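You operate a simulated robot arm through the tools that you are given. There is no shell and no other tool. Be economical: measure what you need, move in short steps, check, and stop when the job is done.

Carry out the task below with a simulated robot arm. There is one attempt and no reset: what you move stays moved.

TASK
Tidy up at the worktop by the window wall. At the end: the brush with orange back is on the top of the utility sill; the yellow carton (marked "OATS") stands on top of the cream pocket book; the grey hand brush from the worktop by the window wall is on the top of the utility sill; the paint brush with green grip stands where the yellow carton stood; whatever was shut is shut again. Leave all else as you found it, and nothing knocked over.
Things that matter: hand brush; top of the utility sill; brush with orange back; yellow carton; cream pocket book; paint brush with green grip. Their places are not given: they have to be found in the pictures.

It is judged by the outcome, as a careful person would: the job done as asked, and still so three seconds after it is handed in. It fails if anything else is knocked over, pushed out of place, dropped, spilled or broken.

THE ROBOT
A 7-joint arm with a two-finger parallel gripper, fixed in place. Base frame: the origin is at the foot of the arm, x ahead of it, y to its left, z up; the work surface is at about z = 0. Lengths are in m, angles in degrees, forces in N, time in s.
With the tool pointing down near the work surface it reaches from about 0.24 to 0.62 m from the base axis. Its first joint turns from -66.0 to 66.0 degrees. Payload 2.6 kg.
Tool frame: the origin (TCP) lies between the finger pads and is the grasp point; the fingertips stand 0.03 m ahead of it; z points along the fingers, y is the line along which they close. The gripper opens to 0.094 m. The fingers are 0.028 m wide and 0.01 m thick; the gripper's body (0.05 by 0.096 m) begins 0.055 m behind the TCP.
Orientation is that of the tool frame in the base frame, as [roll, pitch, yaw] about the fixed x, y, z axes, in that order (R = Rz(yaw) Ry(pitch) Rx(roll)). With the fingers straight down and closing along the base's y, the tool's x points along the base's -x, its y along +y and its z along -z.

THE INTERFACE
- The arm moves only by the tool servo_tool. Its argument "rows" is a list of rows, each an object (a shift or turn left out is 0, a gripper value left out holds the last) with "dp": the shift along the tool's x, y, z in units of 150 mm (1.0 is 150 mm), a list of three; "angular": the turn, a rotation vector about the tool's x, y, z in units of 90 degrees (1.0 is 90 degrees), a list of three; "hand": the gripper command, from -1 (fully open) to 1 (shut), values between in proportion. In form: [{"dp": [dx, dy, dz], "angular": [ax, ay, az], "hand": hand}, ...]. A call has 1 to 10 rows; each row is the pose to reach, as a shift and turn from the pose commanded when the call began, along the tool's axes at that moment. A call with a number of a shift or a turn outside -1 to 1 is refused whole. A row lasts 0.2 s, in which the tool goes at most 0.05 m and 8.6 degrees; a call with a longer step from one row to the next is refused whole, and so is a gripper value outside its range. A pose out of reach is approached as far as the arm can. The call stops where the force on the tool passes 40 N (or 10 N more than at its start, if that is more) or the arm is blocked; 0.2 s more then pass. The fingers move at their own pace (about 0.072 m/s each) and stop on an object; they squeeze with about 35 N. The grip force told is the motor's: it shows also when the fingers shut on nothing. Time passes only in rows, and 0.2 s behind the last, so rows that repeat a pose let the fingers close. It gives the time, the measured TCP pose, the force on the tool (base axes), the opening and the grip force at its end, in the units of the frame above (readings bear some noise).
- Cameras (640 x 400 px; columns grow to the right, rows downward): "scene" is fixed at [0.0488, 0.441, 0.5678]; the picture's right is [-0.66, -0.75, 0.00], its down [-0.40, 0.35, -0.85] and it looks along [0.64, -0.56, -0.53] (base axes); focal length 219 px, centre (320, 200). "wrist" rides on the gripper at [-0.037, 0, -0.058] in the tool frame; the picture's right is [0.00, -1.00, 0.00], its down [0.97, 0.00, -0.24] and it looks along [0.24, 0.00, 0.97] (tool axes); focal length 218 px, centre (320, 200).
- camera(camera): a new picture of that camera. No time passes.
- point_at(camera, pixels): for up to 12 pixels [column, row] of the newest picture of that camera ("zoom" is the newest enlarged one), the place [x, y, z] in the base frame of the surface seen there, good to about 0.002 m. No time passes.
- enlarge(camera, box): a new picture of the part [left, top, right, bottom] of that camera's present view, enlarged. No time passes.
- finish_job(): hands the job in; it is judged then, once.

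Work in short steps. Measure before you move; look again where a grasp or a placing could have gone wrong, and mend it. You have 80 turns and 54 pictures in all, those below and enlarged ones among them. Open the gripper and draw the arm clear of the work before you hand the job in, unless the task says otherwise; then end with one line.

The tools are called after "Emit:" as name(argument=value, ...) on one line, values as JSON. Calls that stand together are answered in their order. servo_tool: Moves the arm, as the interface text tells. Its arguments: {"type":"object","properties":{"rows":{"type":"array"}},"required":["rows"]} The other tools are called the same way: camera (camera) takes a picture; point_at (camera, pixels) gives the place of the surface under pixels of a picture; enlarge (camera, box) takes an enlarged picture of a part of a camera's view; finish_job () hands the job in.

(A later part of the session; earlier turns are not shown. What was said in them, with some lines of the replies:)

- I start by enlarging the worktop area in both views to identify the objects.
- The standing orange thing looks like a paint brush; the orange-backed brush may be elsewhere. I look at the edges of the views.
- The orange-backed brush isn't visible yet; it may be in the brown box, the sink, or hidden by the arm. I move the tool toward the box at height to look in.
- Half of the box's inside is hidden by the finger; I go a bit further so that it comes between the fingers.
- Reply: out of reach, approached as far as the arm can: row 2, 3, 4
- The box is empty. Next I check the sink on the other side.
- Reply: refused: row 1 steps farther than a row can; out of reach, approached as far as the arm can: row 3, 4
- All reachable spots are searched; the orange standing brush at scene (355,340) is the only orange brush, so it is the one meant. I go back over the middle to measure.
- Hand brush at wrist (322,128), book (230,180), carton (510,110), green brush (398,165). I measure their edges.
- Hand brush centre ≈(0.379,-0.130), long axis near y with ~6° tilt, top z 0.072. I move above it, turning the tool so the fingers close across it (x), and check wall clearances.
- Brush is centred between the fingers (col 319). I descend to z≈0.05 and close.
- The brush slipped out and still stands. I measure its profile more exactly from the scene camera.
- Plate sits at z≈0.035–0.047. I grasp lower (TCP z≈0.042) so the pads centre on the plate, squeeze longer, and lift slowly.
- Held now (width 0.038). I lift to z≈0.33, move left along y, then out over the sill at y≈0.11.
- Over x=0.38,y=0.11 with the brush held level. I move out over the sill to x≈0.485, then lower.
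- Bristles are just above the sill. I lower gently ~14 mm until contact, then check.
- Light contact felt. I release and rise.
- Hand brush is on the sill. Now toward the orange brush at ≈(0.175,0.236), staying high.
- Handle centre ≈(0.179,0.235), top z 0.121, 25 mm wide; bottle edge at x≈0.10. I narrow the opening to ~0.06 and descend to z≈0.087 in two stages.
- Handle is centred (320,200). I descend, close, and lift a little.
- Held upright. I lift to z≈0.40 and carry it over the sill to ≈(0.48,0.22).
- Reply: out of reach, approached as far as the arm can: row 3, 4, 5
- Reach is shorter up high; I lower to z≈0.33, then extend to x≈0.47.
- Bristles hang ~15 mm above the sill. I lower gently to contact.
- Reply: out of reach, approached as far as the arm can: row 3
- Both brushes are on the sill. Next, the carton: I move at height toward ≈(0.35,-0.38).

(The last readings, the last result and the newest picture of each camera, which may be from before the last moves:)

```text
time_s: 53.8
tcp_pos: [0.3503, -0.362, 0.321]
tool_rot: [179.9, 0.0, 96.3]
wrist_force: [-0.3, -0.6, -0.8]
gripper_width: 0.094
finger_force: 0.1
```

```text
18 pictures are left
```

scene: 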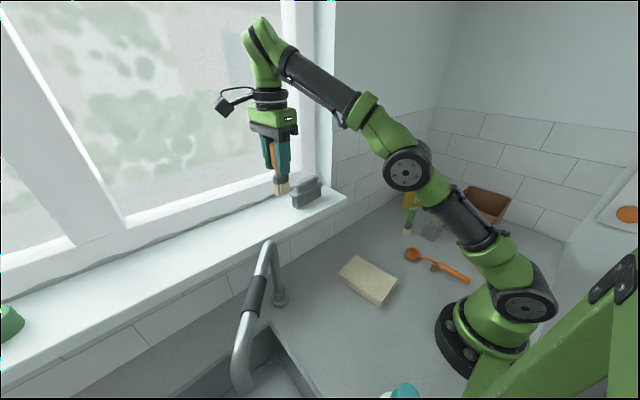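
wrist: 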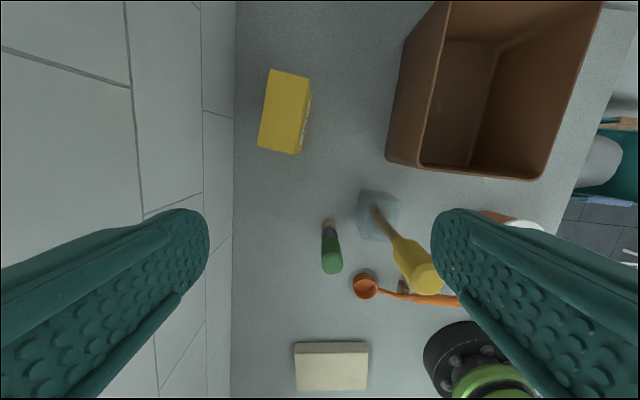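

Emit:
enlarge(camera="wrist", box=[230, 55, 350, 175])

```text
3.33 times, centred on (290, 115) of wrist
```

zoom: 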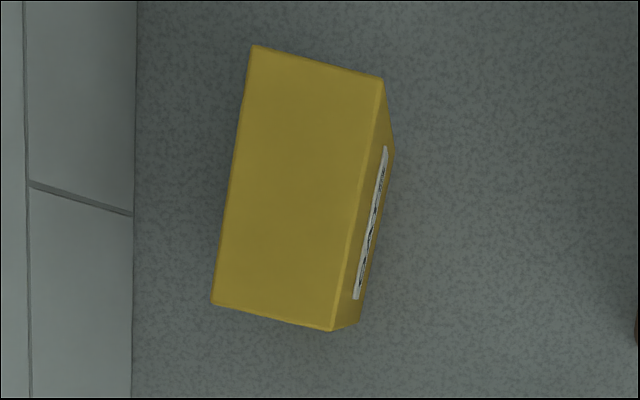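

Emit:
point_at(camera="zoom", pixels=[[255, 50], [378, 82], [332, 325], [216, 299], [300, 190], [372, 230], [356, 320], [390, 155], [320, 70], [275, 310]])

```text
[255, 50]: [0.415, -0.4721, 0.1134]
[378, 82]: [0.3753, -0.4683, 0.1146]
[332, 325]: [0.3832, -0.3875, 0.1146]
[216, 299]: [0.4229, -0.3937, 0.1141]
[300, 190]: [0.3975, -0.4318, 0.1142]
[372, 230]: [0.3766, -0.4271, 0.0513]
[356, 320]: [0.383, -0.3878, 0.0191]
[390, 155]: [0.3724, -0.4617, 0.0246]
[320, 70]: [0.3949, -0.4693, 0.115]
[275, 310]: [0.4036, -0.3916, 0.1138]
```

Carton: centre (0.399,-0.430), 42×81 mm, 114 mm high, turned −5.7°. I check clearances to the box, spade and green brush.

Emit:
point_at(camera="wrist", pixels=[[437, 5], [391, 158], [424, 167], [415, 275], [405, 250], [362, 210], [331, 268], [330, 222], [323, 268], [341, 266], [325, 228], [338, 228]])

```text
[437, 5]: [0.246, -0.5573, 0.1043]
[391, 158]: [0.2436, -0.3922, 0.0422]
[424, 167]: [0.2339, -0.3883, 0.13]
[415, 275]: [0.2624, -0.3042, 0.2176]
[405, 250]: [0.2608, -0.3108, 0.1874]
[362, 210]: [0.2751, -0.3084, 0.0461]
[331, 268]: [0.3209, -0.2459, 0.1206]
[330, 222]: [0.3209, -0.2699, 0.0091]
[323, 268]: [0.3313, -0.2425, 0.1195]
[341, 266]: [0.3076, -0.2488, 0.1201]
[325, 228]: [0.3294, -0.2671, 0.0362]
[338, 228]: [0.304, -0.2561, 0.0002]
```

All clear horizontally; the spade handle top (z 0.22) lies under the forearm's line, so I go in stages. First to above the carton at z≈0.18 with the turn to match.

Emit:
servo_tool(rows=[{"dp": [-0.1, 0.055, 0.1], "angular": [0, 0, 0.03]}, {"dp": [-0.2, 0.11, 0.25], "angular": [0, 0, 0.06]}, {"dp": [-0.3, 0.165, 0.45], "angular": [0, 0, 0.09]}, {"dp": [-0.4, 0.22, 0.7], "angular": [0, 0, 0.12]}, {"dp": [-0.487, 0.275, 0.9], "angular": [0, 0, 0.133]}, {"dp": [-0.487, 0.275, 0.9], "angular": [0, 0, 0.133]}])

Emit:
camera(camera="scene")

Emit:
camera(camera="wrist")

```text
time_s: 55.2
tcp_pos: [0.399, -0.4305, 0.1848]
tool_rot: [179.9, 0.1, 84.4]
wrist_force: [-0.6, 0.5, 0.6]
gripper_width: 0.0939
finger_force: 0.1
```

```text
16 pictures are left
```

scene: 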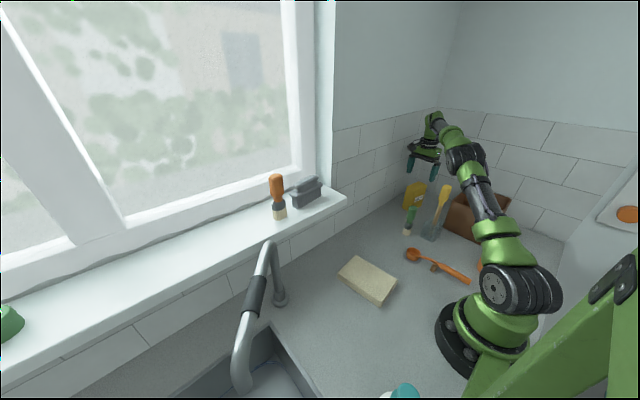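

```text
15 pictures are left
```

wrist: 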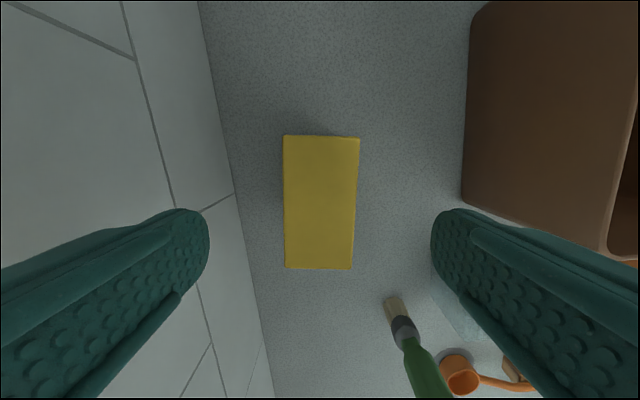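

The carton is centred and aligned (col 320), the forearm well above the spade. I descend to z≈0.088, close, and lift slightly.

Emit:
servo_tool(rows=[{"dp": [0, 0, 0.2]}, {"dp": [0, 0, 0.4]}, {"dp": [0, 0, 0.55]}, {"dp": [0, 0, 0.645]}, {"dp": [0, 0, 0.645], "hand": 1}, {"dp": [0, 0, 0.645]}, {"dp": [0, 0, 0.645]}, {"dp": [0, 0, 0.645]}, {"dp": [0, 0, 0.645]}])

Emit:
servo_tool(rows=[{"dp": [0, 0, -0.03]}, {"dp": [0, 0, -0.1]}, {"dp": [0, 0, -0.2]}, {"dp": [0, 0, -0.3]}, {"dp": [0, 0, -0.3]}])

Emit:
enlarge(camera="scene", box=[360, 100, 520, 260])

```text
time_s: 57.2
tcp_pos: [0.3975, -0.4291, 0.0892]
tool_rot: [-180.0, 0.0, 84.3]
wrist_force: [-1.0, -0.4, 0.5]
gripper_width: 0.0485
finger_force: 35.0
```

```text
time_s: 58.4
tcp_pos: [0.3985, -0.4293, 0.1344]
tool_rot: [-180.0, -0.1, 84.3]
wrist_force: [0.4, 0.2, 0.4]
gripper_width: 0.0484
finger_force: 35.3
```

```text
2.50 times, centred on (440, 180) of scene
```

zoom: 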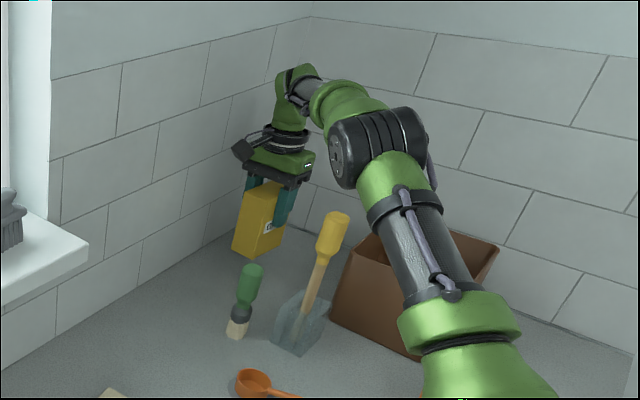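

Carton held upright. I lift clear and carry it toward the book, turning the tool by ~103° so its long side will lie along the book's long side.

Emit:
servo_tool(rows=[{"dp": [0, 0, -0.2]}, {"dp": [0, 0, -0.4]}, {"dp": [0.1, -0.08, -0.65]}, {"dp": [0.2, -0.16, -0.85]}, {"dp": [0.312, -0.232, -0.97]}, {"dp": [0.312, -0.232, -0.97]}])

Emit:
servo_tool(rows=[{"dp": [0.194, -0.026, 0], "angular": [0, 0, -0.08]}, {"dp": [0.389, -0.052, 0], "angular": [0, 0, -0.16]}, {"dp": [0.583, -0.078, 0], "angular": [0, 0, -0.24]}, {"dp": [0.778, -0.104, 0], "angular": [0, 0, -0.32]}, {"dp": [0.972, -0.13, 0], "angular": [0, 0, -0.4]}, {"dp": [0.972, -0.13, 0], "angular": [0, 0, -0.4]}])

Emit:
servo_tool(rows=[{"dp": [0.181, 0.06, 0], "angular": [0, 0, -0.08]}, {"dp": [0.363, 0.12, 0], "angular": [0, 0, -0.16]}, {"dp": [0.544, 0.18, 0], "angular": [0, 0, -0.24]}, {"dp": [0.726, 0.24, 0], "angular": [0, 0, -0.32]}, {"dp": [0.907, 0.298, 0], "angular": [0, 0, -0.4]}, {"dp": [0.907, 0.298, 0], "angular": [0, 0, -0.4]}])

```text
time_s: 59.8
tcp_pos: [0.3695, -0.3786, 0.2798]
tool_rot: [-179.9, -0.1, 84.3]
wrist_force: [1.1, -0.4, -1.4]
gripper_width: 0.0482
finger_force: 35.2
```

```text
time_s: 61.2
tcp_pos: [0.3635, -0.2324, 0.2796]
tool_rot: [-179.9, 0.0, 120.6]
wrist_force: [1.2, 0.9, 0.3]
gripper_width: 0.0486
finger_force: 35.1
```

```text
time_s: 62.6
tcp_pos: [0.3344, -0.0919, 0.278]
tool_rot: [180.0, 0.1, 156.6]
wrist_force: [0.6, 0.7, -0.2]
gripper_width: 0.0486
finger_force: 34.7
```

Emit:
servo_tool(rows=[{"dp": [0.137, 0.142, 0], "angular": [0, 0, -0.07]}, {"dp": [0.274, 0.284, 0], "angular": [0, 0, -0.14]}, {"dp": [0.41, 0.425, 0], "angular": [0, 0, -0.21]}, {"dp": [0.547, 0.567, 0], "angular": [0, 0, -0.28]}, {"dp": [0.684, 0.709, 0], "angular": [0, 0, -0.343]}, {"dp": [0.684, 0.709, 0], "angular": [0, 0, -0.343]}])

Emit:
servo_tool(rows=[{"dp": [0, 0, 0.25]}, {"dp": [0, 0, 0.5]}, {"dp": [0, 0, 0.75]}, {"dp": [0, 0, 0.9]}, {"dp": [0, 0, 0.9]}])

Emit:
enlarge(camera="scene", box=[300, 180, 460, 340])

Emit:
camera(camera="wrist")

```text
time_s: 64.0
tcp_pos: [0.2819, 0.0459, 0.2796]
tool_rot: [180.0, 0.0, -172.7]
wrist_force: [0.6, 1.1, -1.4]
gripper_width: 0.0485
finger_force: 35.9
```

```text
time_s: 65.2
tcp_pos: [0.2828, 0.0458, 0.1433]
tool_rot: [-180.0, 0.0, -172.8]
wrist_force: [0.6, 0.1, -0.9]
gripper_width: 0.0487
finger_force: 35.1
```

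```text
2.50 times, centred on (380, 260) of scene
```

zoom: 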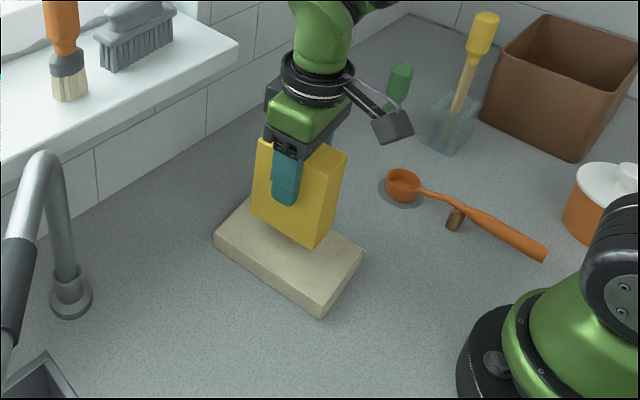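

```text
12 pictures are left
```

wrist: 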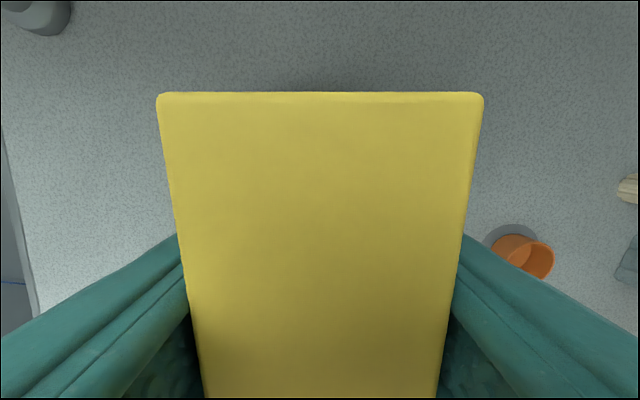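

Carton hangs ~28 mm above the book, aligned. I lower gently.

Emit:
servo_tool(rows=[{"dp": [0, 0, 0.1]}, {"dp": [0, 0, 0.16]}, {"dp": [0, 0, 0.175]}, {"dp": [0, 0, 0.185]}, {"dp": [0, 0, 0.19]}, {"dp": [0, 0, 0.19]}])

```text
time_s: 66.6
tcp_pos: [0.2831, 0.0458, 0.1162]
tool_rot: [180.0, 0.0, -172.7]
wrist_force: [-0.6, 0.1, 0.4]
gripper_width: 0.0487
finger_force: 34.9
```

Emit:
servo_tool(rows=[{"dp": [0, 0, 0.007]}, {"dp": [0, 0, 0.014]}, {"dp": [0, 0, 0.014]}])

```text
time_s: 67.4
tcp_pos: [0.2828, 0.0457, 0.1157]
tool_rot: [-179.9, 0.2, -172.9]
wrist_force: [-6.0, 0.1, 31.4]
gripper_width: 0.0486
finger_force: 35.3
```

Firm contact; I back off about 1.5 mm and open slowly, then rise.

Emit:
servo_tool(rows=[{"dp": [0, 0, -0.011]}, {"dp": [0, 0, -0.011]}])

Emit:
servo_tool(rows=[{"hand": 0.1}, {"hand": -0.2}, {"hand": -0.6}, {"hand": -1}, {"hand": -1}])

Emit:
servo_tool(rows=[{"dp": [0, 0, -0.1]}, {"dp": [0, 0, -0.35]}, {"dp": [0, 0, -0.65]}, {"dp": [0, 0, -0.95]}, {"dp": [0, 0, -0.95]}])

Emit:
enlarge(camera="scene", box=[300, 180, 460, 340])

```text
time_s: 68.0
tcp_pos: [0.2832, 0.0447, 0.1142]
tool_rot: [-179.9, 0.2, -172.6]
wrist_force: [4.8, 0.2, 9.1]
gripper_width: 0.0487
finger_force: 35.5
```

```text
time_s: 69.2
tcp_pos: [0.2825, 0.045, 0.1149]
tool_rot: [-180.0, 0.0, -172.9]
wrist_force: [0.4, -0.8, -0.1]
gripper_width: 0.0937
finger_force: 0.0
```

```text
time_s: 70.4
tcp_pos: [0.2826, 0.0455, 0.2581]
tool_rot: [179.9, 0.0, -172.8]
wrist_force: [0.3, 0.2, 0.5]
gripper_width: 0.094
finger_force: 0.1
```

```text
2.50 times, centred on (380, 260) of scene
```

zoom: 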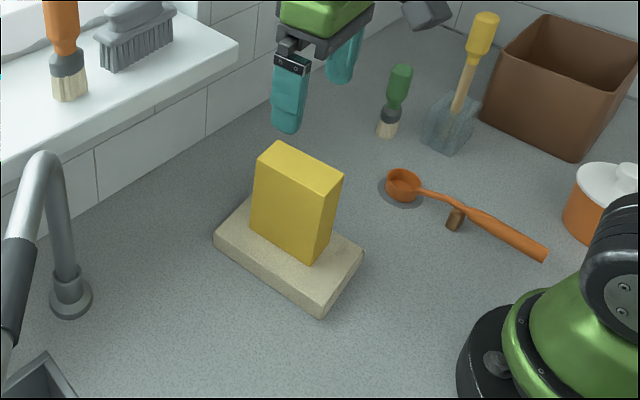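

The carton stands squarely on the book. Next the green brush: I move above ≈(0.32,-0.246), turning so the fingers close along x (sensor arm away from the spade).

Emit:
servo_tool(rows=[{"dp": [0, -0.163, -0.1], "angular": [0, 0, 0.083]}, {"dp": [0, -0.326, -0.2], "angular": [0, 0, 0.167]}, {"dp": [0, -0.49, -0.27], "angular": [0, 0, 0.25]}, {"dp": [0, -0.653, -0.27], "angular": [0, 0, 0.333]}, {"dp": [0, -0.816, -0.27], "angular": [0, 0, 0.417]}, {"dp": [0, -0.979, -0.27], "angular": [0, 0, 0.5]}, {"dp": [0, -0.979, -0.27], "angular": [0, 0, 0.5]}])

Emit:
servo_tool(rows=[{"dp": [-0.116, -0.116, 0], "angular": [0, 0, 0.085]}, {"dp": [-0.231, -0.231, 0], "angular": [0, 0, 0.17]}, {"dp": [-0.347, -0.347, 0], "angular": [0, 0, 0.255]}, {"dp": [-0.462, -0.462, 0], "angular": [0, 0, 0.34]}, {"dp": [-0.578, -0.578, 0], "angular": [0, 0, 0.425]}, {"dp": [-0.693, -0.692, 0], "angular": [0, 0, 0.51]}, {"dp": [-0.693, -0.692, 0], "angular": [0, 0, 0.51]}])

Emit:
camera(camera="wrist")

```text
time_s: 72.0
tcp_pos: [0.3011, -0.1004, 0.2978]
tool_rot: [-180.0, 0.0, 142.1]
wrist_force: [1.0, 0.8, -0.5]
gripper_width: 0.0938
finger_force: 0.0
```

```text
time_s: 73.6
tcp_pos: [0.3181, -0.2469, 0.2986]
tool_rot: [-179.9, 0.0, 96.2]
wrist_force: [-0.1, -0.1, 0.5]
gripper_width: 0.0939
finger_force: 0.0
```

```text
10 pictures are left
```

wrist: 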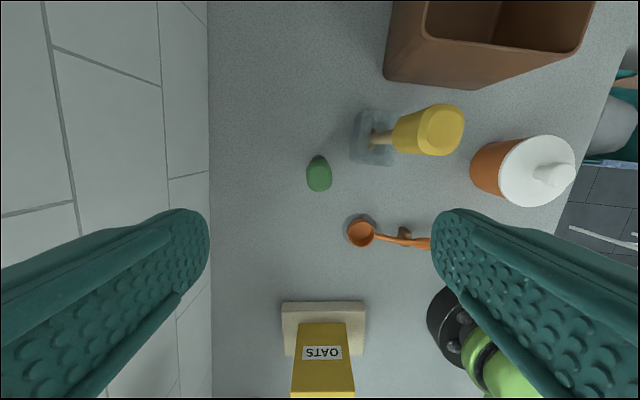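

Emit:
point_at(camera="wrist", pixels=[[319, 178], [308, 178], [330, 178], [319, 166], [319, 190], [440, 128], [418, 135], [430, 152], [395, 150], [355, 115], [392, 160]])

```text
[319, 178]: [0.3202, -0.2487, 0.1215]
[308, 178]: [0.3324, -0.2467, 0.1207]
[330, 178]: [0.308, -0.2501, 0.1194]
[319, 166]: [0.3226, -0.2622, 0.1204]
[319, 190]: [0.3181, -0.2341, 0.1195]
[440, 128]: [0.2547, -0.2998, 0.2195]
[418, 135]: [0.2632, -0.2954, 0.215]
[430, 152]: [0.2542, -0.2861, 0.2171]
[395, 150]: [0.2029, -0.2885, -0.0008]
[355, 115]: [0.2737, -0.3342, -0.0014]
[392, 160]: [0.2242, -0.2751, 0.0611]
```

Green grip centre (0.3202,-0.248), top z 0.121; spade handle stays ≥1 cm clear of the gripper body. I narrow the opening and descend.

Emit:
servo_tool(rows=[{"dp": [-0.009, 0.014, 0.1], "hand": -0.3}, {"dp": [-0.009, 0.014, 0.35]}, {"dp": [-0.009, 0.014, 0.6]}, {"dp": [-0.009, 0.014, 0.8]}, {"dp": [-0.009, 0.014, 0.8]}])

Emit:
camera(camera="wrist")

```text
time_s: 74.8
tcp_pos: [0.3212, -0.2465, 0.178]
tool_rot: [180.0, 0.0, 96.3]
wrist_force: [-0.4, -0.2, 0.3]
gripper_width: 0.0612
finger_force: 0.1
```

```text
9 pictures are left
```

wrist: 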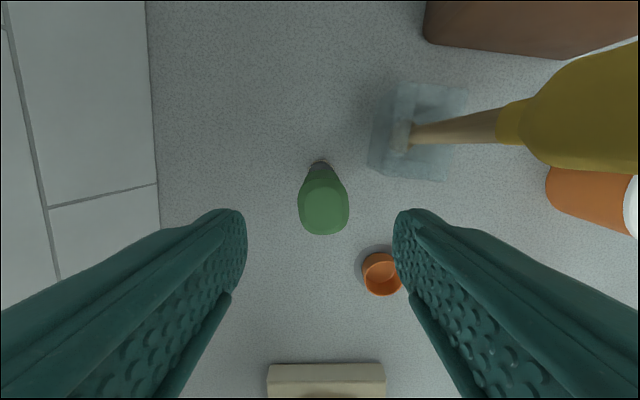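

Centred. I descend to z≈0.087, close, and lift a little.

Emit:
servo_tool(rows=[{"dp": [0, 0, 0.25]}, {"dp": [0, 0, 0.5]}, {"dp": [0, 0, 0.605]}, {"dp": [0, 0, 0.605], "hand": 1}, {"dp": [0, 0, 0.605]}, {"dp": [0, 0, 0.605]}, {"dp": [0, 0, 0.605]}, {"dp": [0, 0, 0.605]}])

Emit:
servo_tool(rows=[{"dp": [0, 0, -0.03]}, {"dp": [0, 0, -0.1]}, {"dp": [0, 0, -0.2]}, {"dp": [0, 0, -0.35]}, {"dp": [0, 0, -0.35]}])

Emit:
enlarge(camera="scene", box=[350, 120, 510, 260])

```text
time_s: 76.6
tcp_pos: [0.3217, -0.2459, 0.0878]
tool_rot: [179.9, 0.0, 96.2]
wrist_force: [0.2, 0.0, -0.5]
gripper_width: 0.0325
finger_force: 34.9
```

```text
time_s: 77.8
tcp_pos: [0.322, -0.246, 0.1398]
tool_rot: [-179.9, 0.0, 96.3]
wrist_force: [-0.3, 0.5, -1.2]
gripper_width: 0.0327
finger_force: 34.7
```

```text
2.86 times, centred on (430, 190) of scene
```

zoom: 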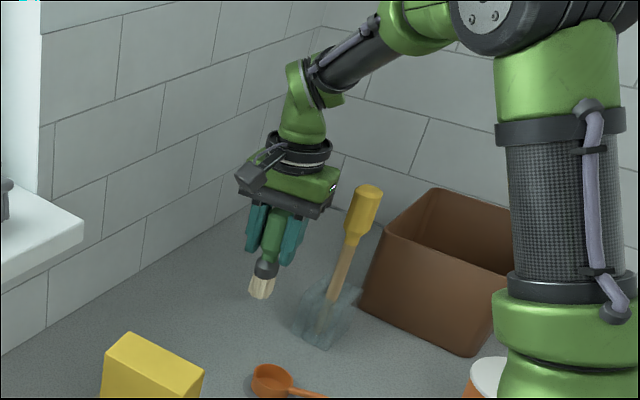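

Held upright. I carry it at this height to the carton's former spot (0.399,-0.430).

Emit:
servo_tool(rows=[{"dp": [-0.16, 0.1, -0.1]}, {"dp": [-0.316, 0.15, -0.1]}, {"dp": [-0.474, 0.192, -0.1]}, {"dp": [-0.632, 0.192, -0.1]}, {"dp": [-0.632, 0.192, -0.1]}])

Emit:
servo_tool(rows=[{"dp": [-0.16, 0.05, 0]}, {"dp": [-0.316, 0.1, 0]}, {"dp": [-0.474, 0.15, 0]}, {"dp": [-0.632, 0.192, 0]}, {"dp": [-0.632, 0.192, 0.15]}, {"dp": [-0.632, 0.192, 0.3]}, {"dp": [-0.632, 0.192, 0.36]}, {"dp": [-0.632, 0.192, 0.36]}])

```text
time_s: 79.0
tcp_pos: [0.3605, -0.338, 0.155]
tool_rot: [-180.0, 0.0, 96.2]
wrist_force: [-0.1, -0.1, 0.2]
gripper_width: 0.0322
finger_force: 35.2
```

```text
time_s: 80.8
tcp_pos: [0.4014, -0.4286, 0.1017]
tool_rot: [-179.9, -0.1, 96.2]
wrist_force: [0.2, 0.2, -1.1]
gripper_width: 0.0325
finger_force: 35.1
```

Emit:
servo_tool(rows=[{"dp": [0, 0, 0.04]}, {"dp": [0, 0, 0.075]}, {"dp": [0, 0, 0.09]}, {"dp": [0, 0, 0.095]}, {"dp": [0, 0, 0.095]}])

Emit:
enlarge(camera="scene", box=[370, 140, 470, 250])

```text
time_s: 82.0
tcp_pos: [0.4, -0.4297, 0.0869]
tool_rot: [180.0, -0.1, 96.3]
wrist_force: [-1.1, -0.4, 0.9]
gripper_width: 0.0325
finger_force: 35.0
```

```text
3.64 times, centred on (420, 195) of scene
```

zoom: 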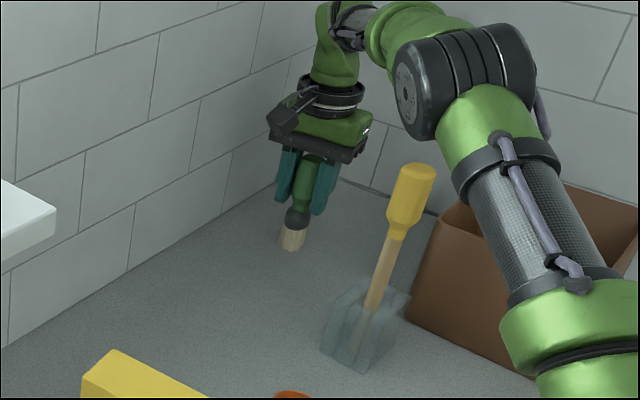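

Nearly touching; I go down in tiny steps until contact.

Emit:
servo_tool(rows=[{"dp": [0, 0, 0.005]}, {"dp": [0, 0, 0.01]}, {"dp": [0, 0, 0.01]}])

```text
time_s: 82.8
tcp_pos: [0.3995, -0.4284, 0.0861]
tool_rot: [179.8, 0.1, 96.3]
wrist_force: [-2.9, 2.5, 12.2]
gripper_width: 0.0325
finger_force: 35.3
```

Contact (12 N). I back off slightly, open gently and rise.

Emit:
servo_tool(rows=[{"dp": [0, 0, -0.006]}, {"dp": [0, 0, -0.006], "hand": 0.25}, {"dp": [0, 0, -0.006], "hand": 0}, {"dp": [0, 0, -0.006], "hand": -0.5}, {"dp": [0, 0, -0.006]}, {"dp": [0, 0, -0.006]}])

Emit:
servo_tool(rows=[{"dp": [0, 0, -0.1]}, {"dp": [0, 0, -0.35]}, {"dp": [0, 0, -0.6]}, {"dp": [0, 0, -0.8]}, {"dp": [0, 0, -0.8]}])

Emit:
servo_tool(rows=[{"dp": [0.1, -0.1, -0.25], "hand": -1}, {"dp": [0.3, -0.2, -0.5]}, {"dp": [0.55, -0.2, -0.6]}, {"dp": [0.85, -0.2, -0.6]}, {"dp": [0.85, -0.2, -0.6]}])

Emit:
camera(camera="scene")

Emit:
camera(camera="wrist")

```text
time_s: 84.2
tcp_pos: [0.4007, -0.4281, 0.0869]
tool_rot: [180.0, 0.1, 96.3]
wrist_force: [0.3, -0.3, 0.6]
gripper_width: 0.0705
finger_force: 0.0
```

```text
time_s: 85.4
tcp_pos: [0.3985, -0.4296, 0.2076]
tool_rot: [-180.0, 0.0, 96.3]
wrist_force: [-0.9, -0.8, -0.6]
gripper_width: 0.0705
finger_force: 0.0
```

```text
refused: row 2 steps farther than a row can; nothing moved
```

```text
6 pictures are left
```

scene: 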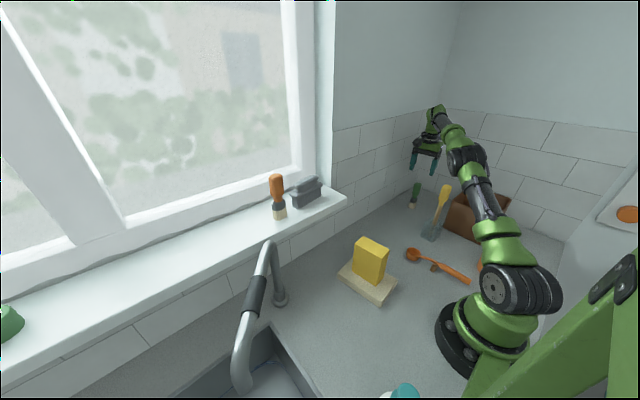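

```text
5 pictures are left
```

wrist: 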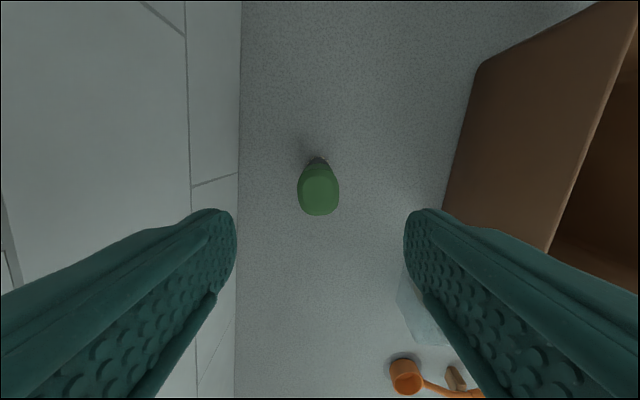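

The green brush stands at the carton's old place. I draw the arm clear, up and back toward the middle.

Emit:
servo_tool(rows=[{"dp": [0, 0, -0.25], "hand": -1}, {"dp": [0.1, -0.1, -0.5]}, {"dp": [0.35, -0.15, -0.6]}, {"dp": [0.6, -0.2, -0.65]}, {"dp": [0.85, -0.2, -0.7]}, {"dp": [0.85, -0.2, -0.7]}])

Emit:
servo_tool(rows=[{"dp": [0.25, 0, -0.1]}, {"dp": [0.5, 0, -0.2]}, {"dp": [0.75, 0, -0.3]}, {"dp": [0.95, 0, -0.4]}, {"dp": [0.95, 0, -0.4]}])

Emit:
camera(camera="scene")

Emit:
enlarge(camera="scene", box=[255, 150, 515, 310])

```text
time_s: 86.8
tcp_pos: [0.371, -0.3584, 0.3312]
tool_rot: [-178.1, -1.6, 94.2]
wrist_force: [0.1, -0.6, 0.1]
gripper_width: 0.0941
finger_force: 0.1
out of reach, approached as far as the arm can: row 1, 3, 4, 5
```

```text
time_s: 88.0
tcp_pos: [0.3415, -0.1628, 0.373]
tool_rot: [180.0, 0.1, 96.2]
wrist_force: [-0.1, -0.3, 0.2]
gripper_width: 0.0941
finger_force: 0.0
```

```text
4 pictures are left
```

scene: 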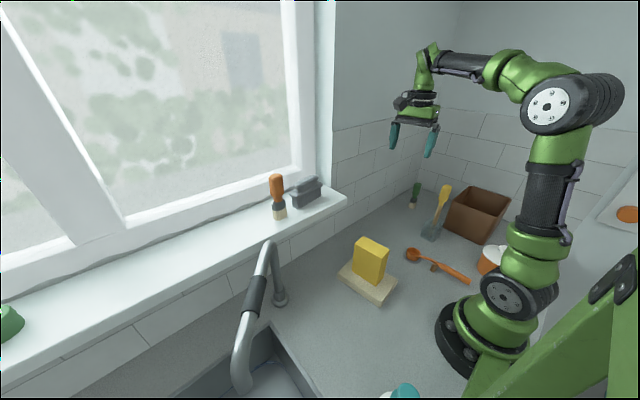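

```text
2.46 times, centred on (385, 230) of scene
```

zoom: 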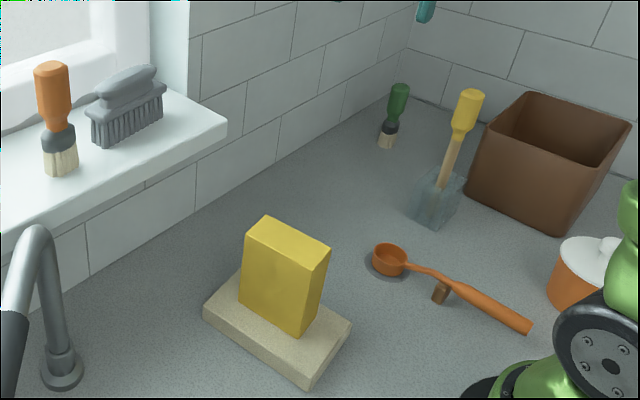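

All four items are in place and upright, the other objects are undisturbed, the gripper is open and the arm is clear.

Emit:
finish_job()

```text
The job is handed in.
```

The job is handed in: the grey hand brush and the orange brush stand on the sill, the OATS carton stands on the cream book, and the green-grip brush stands in the carton's old spot. I took the orange-handled upright brush as the "brush with orange back", since it was the only orange brush I found. Nothing had to be opened, and nothing else looks moved in the last picture.
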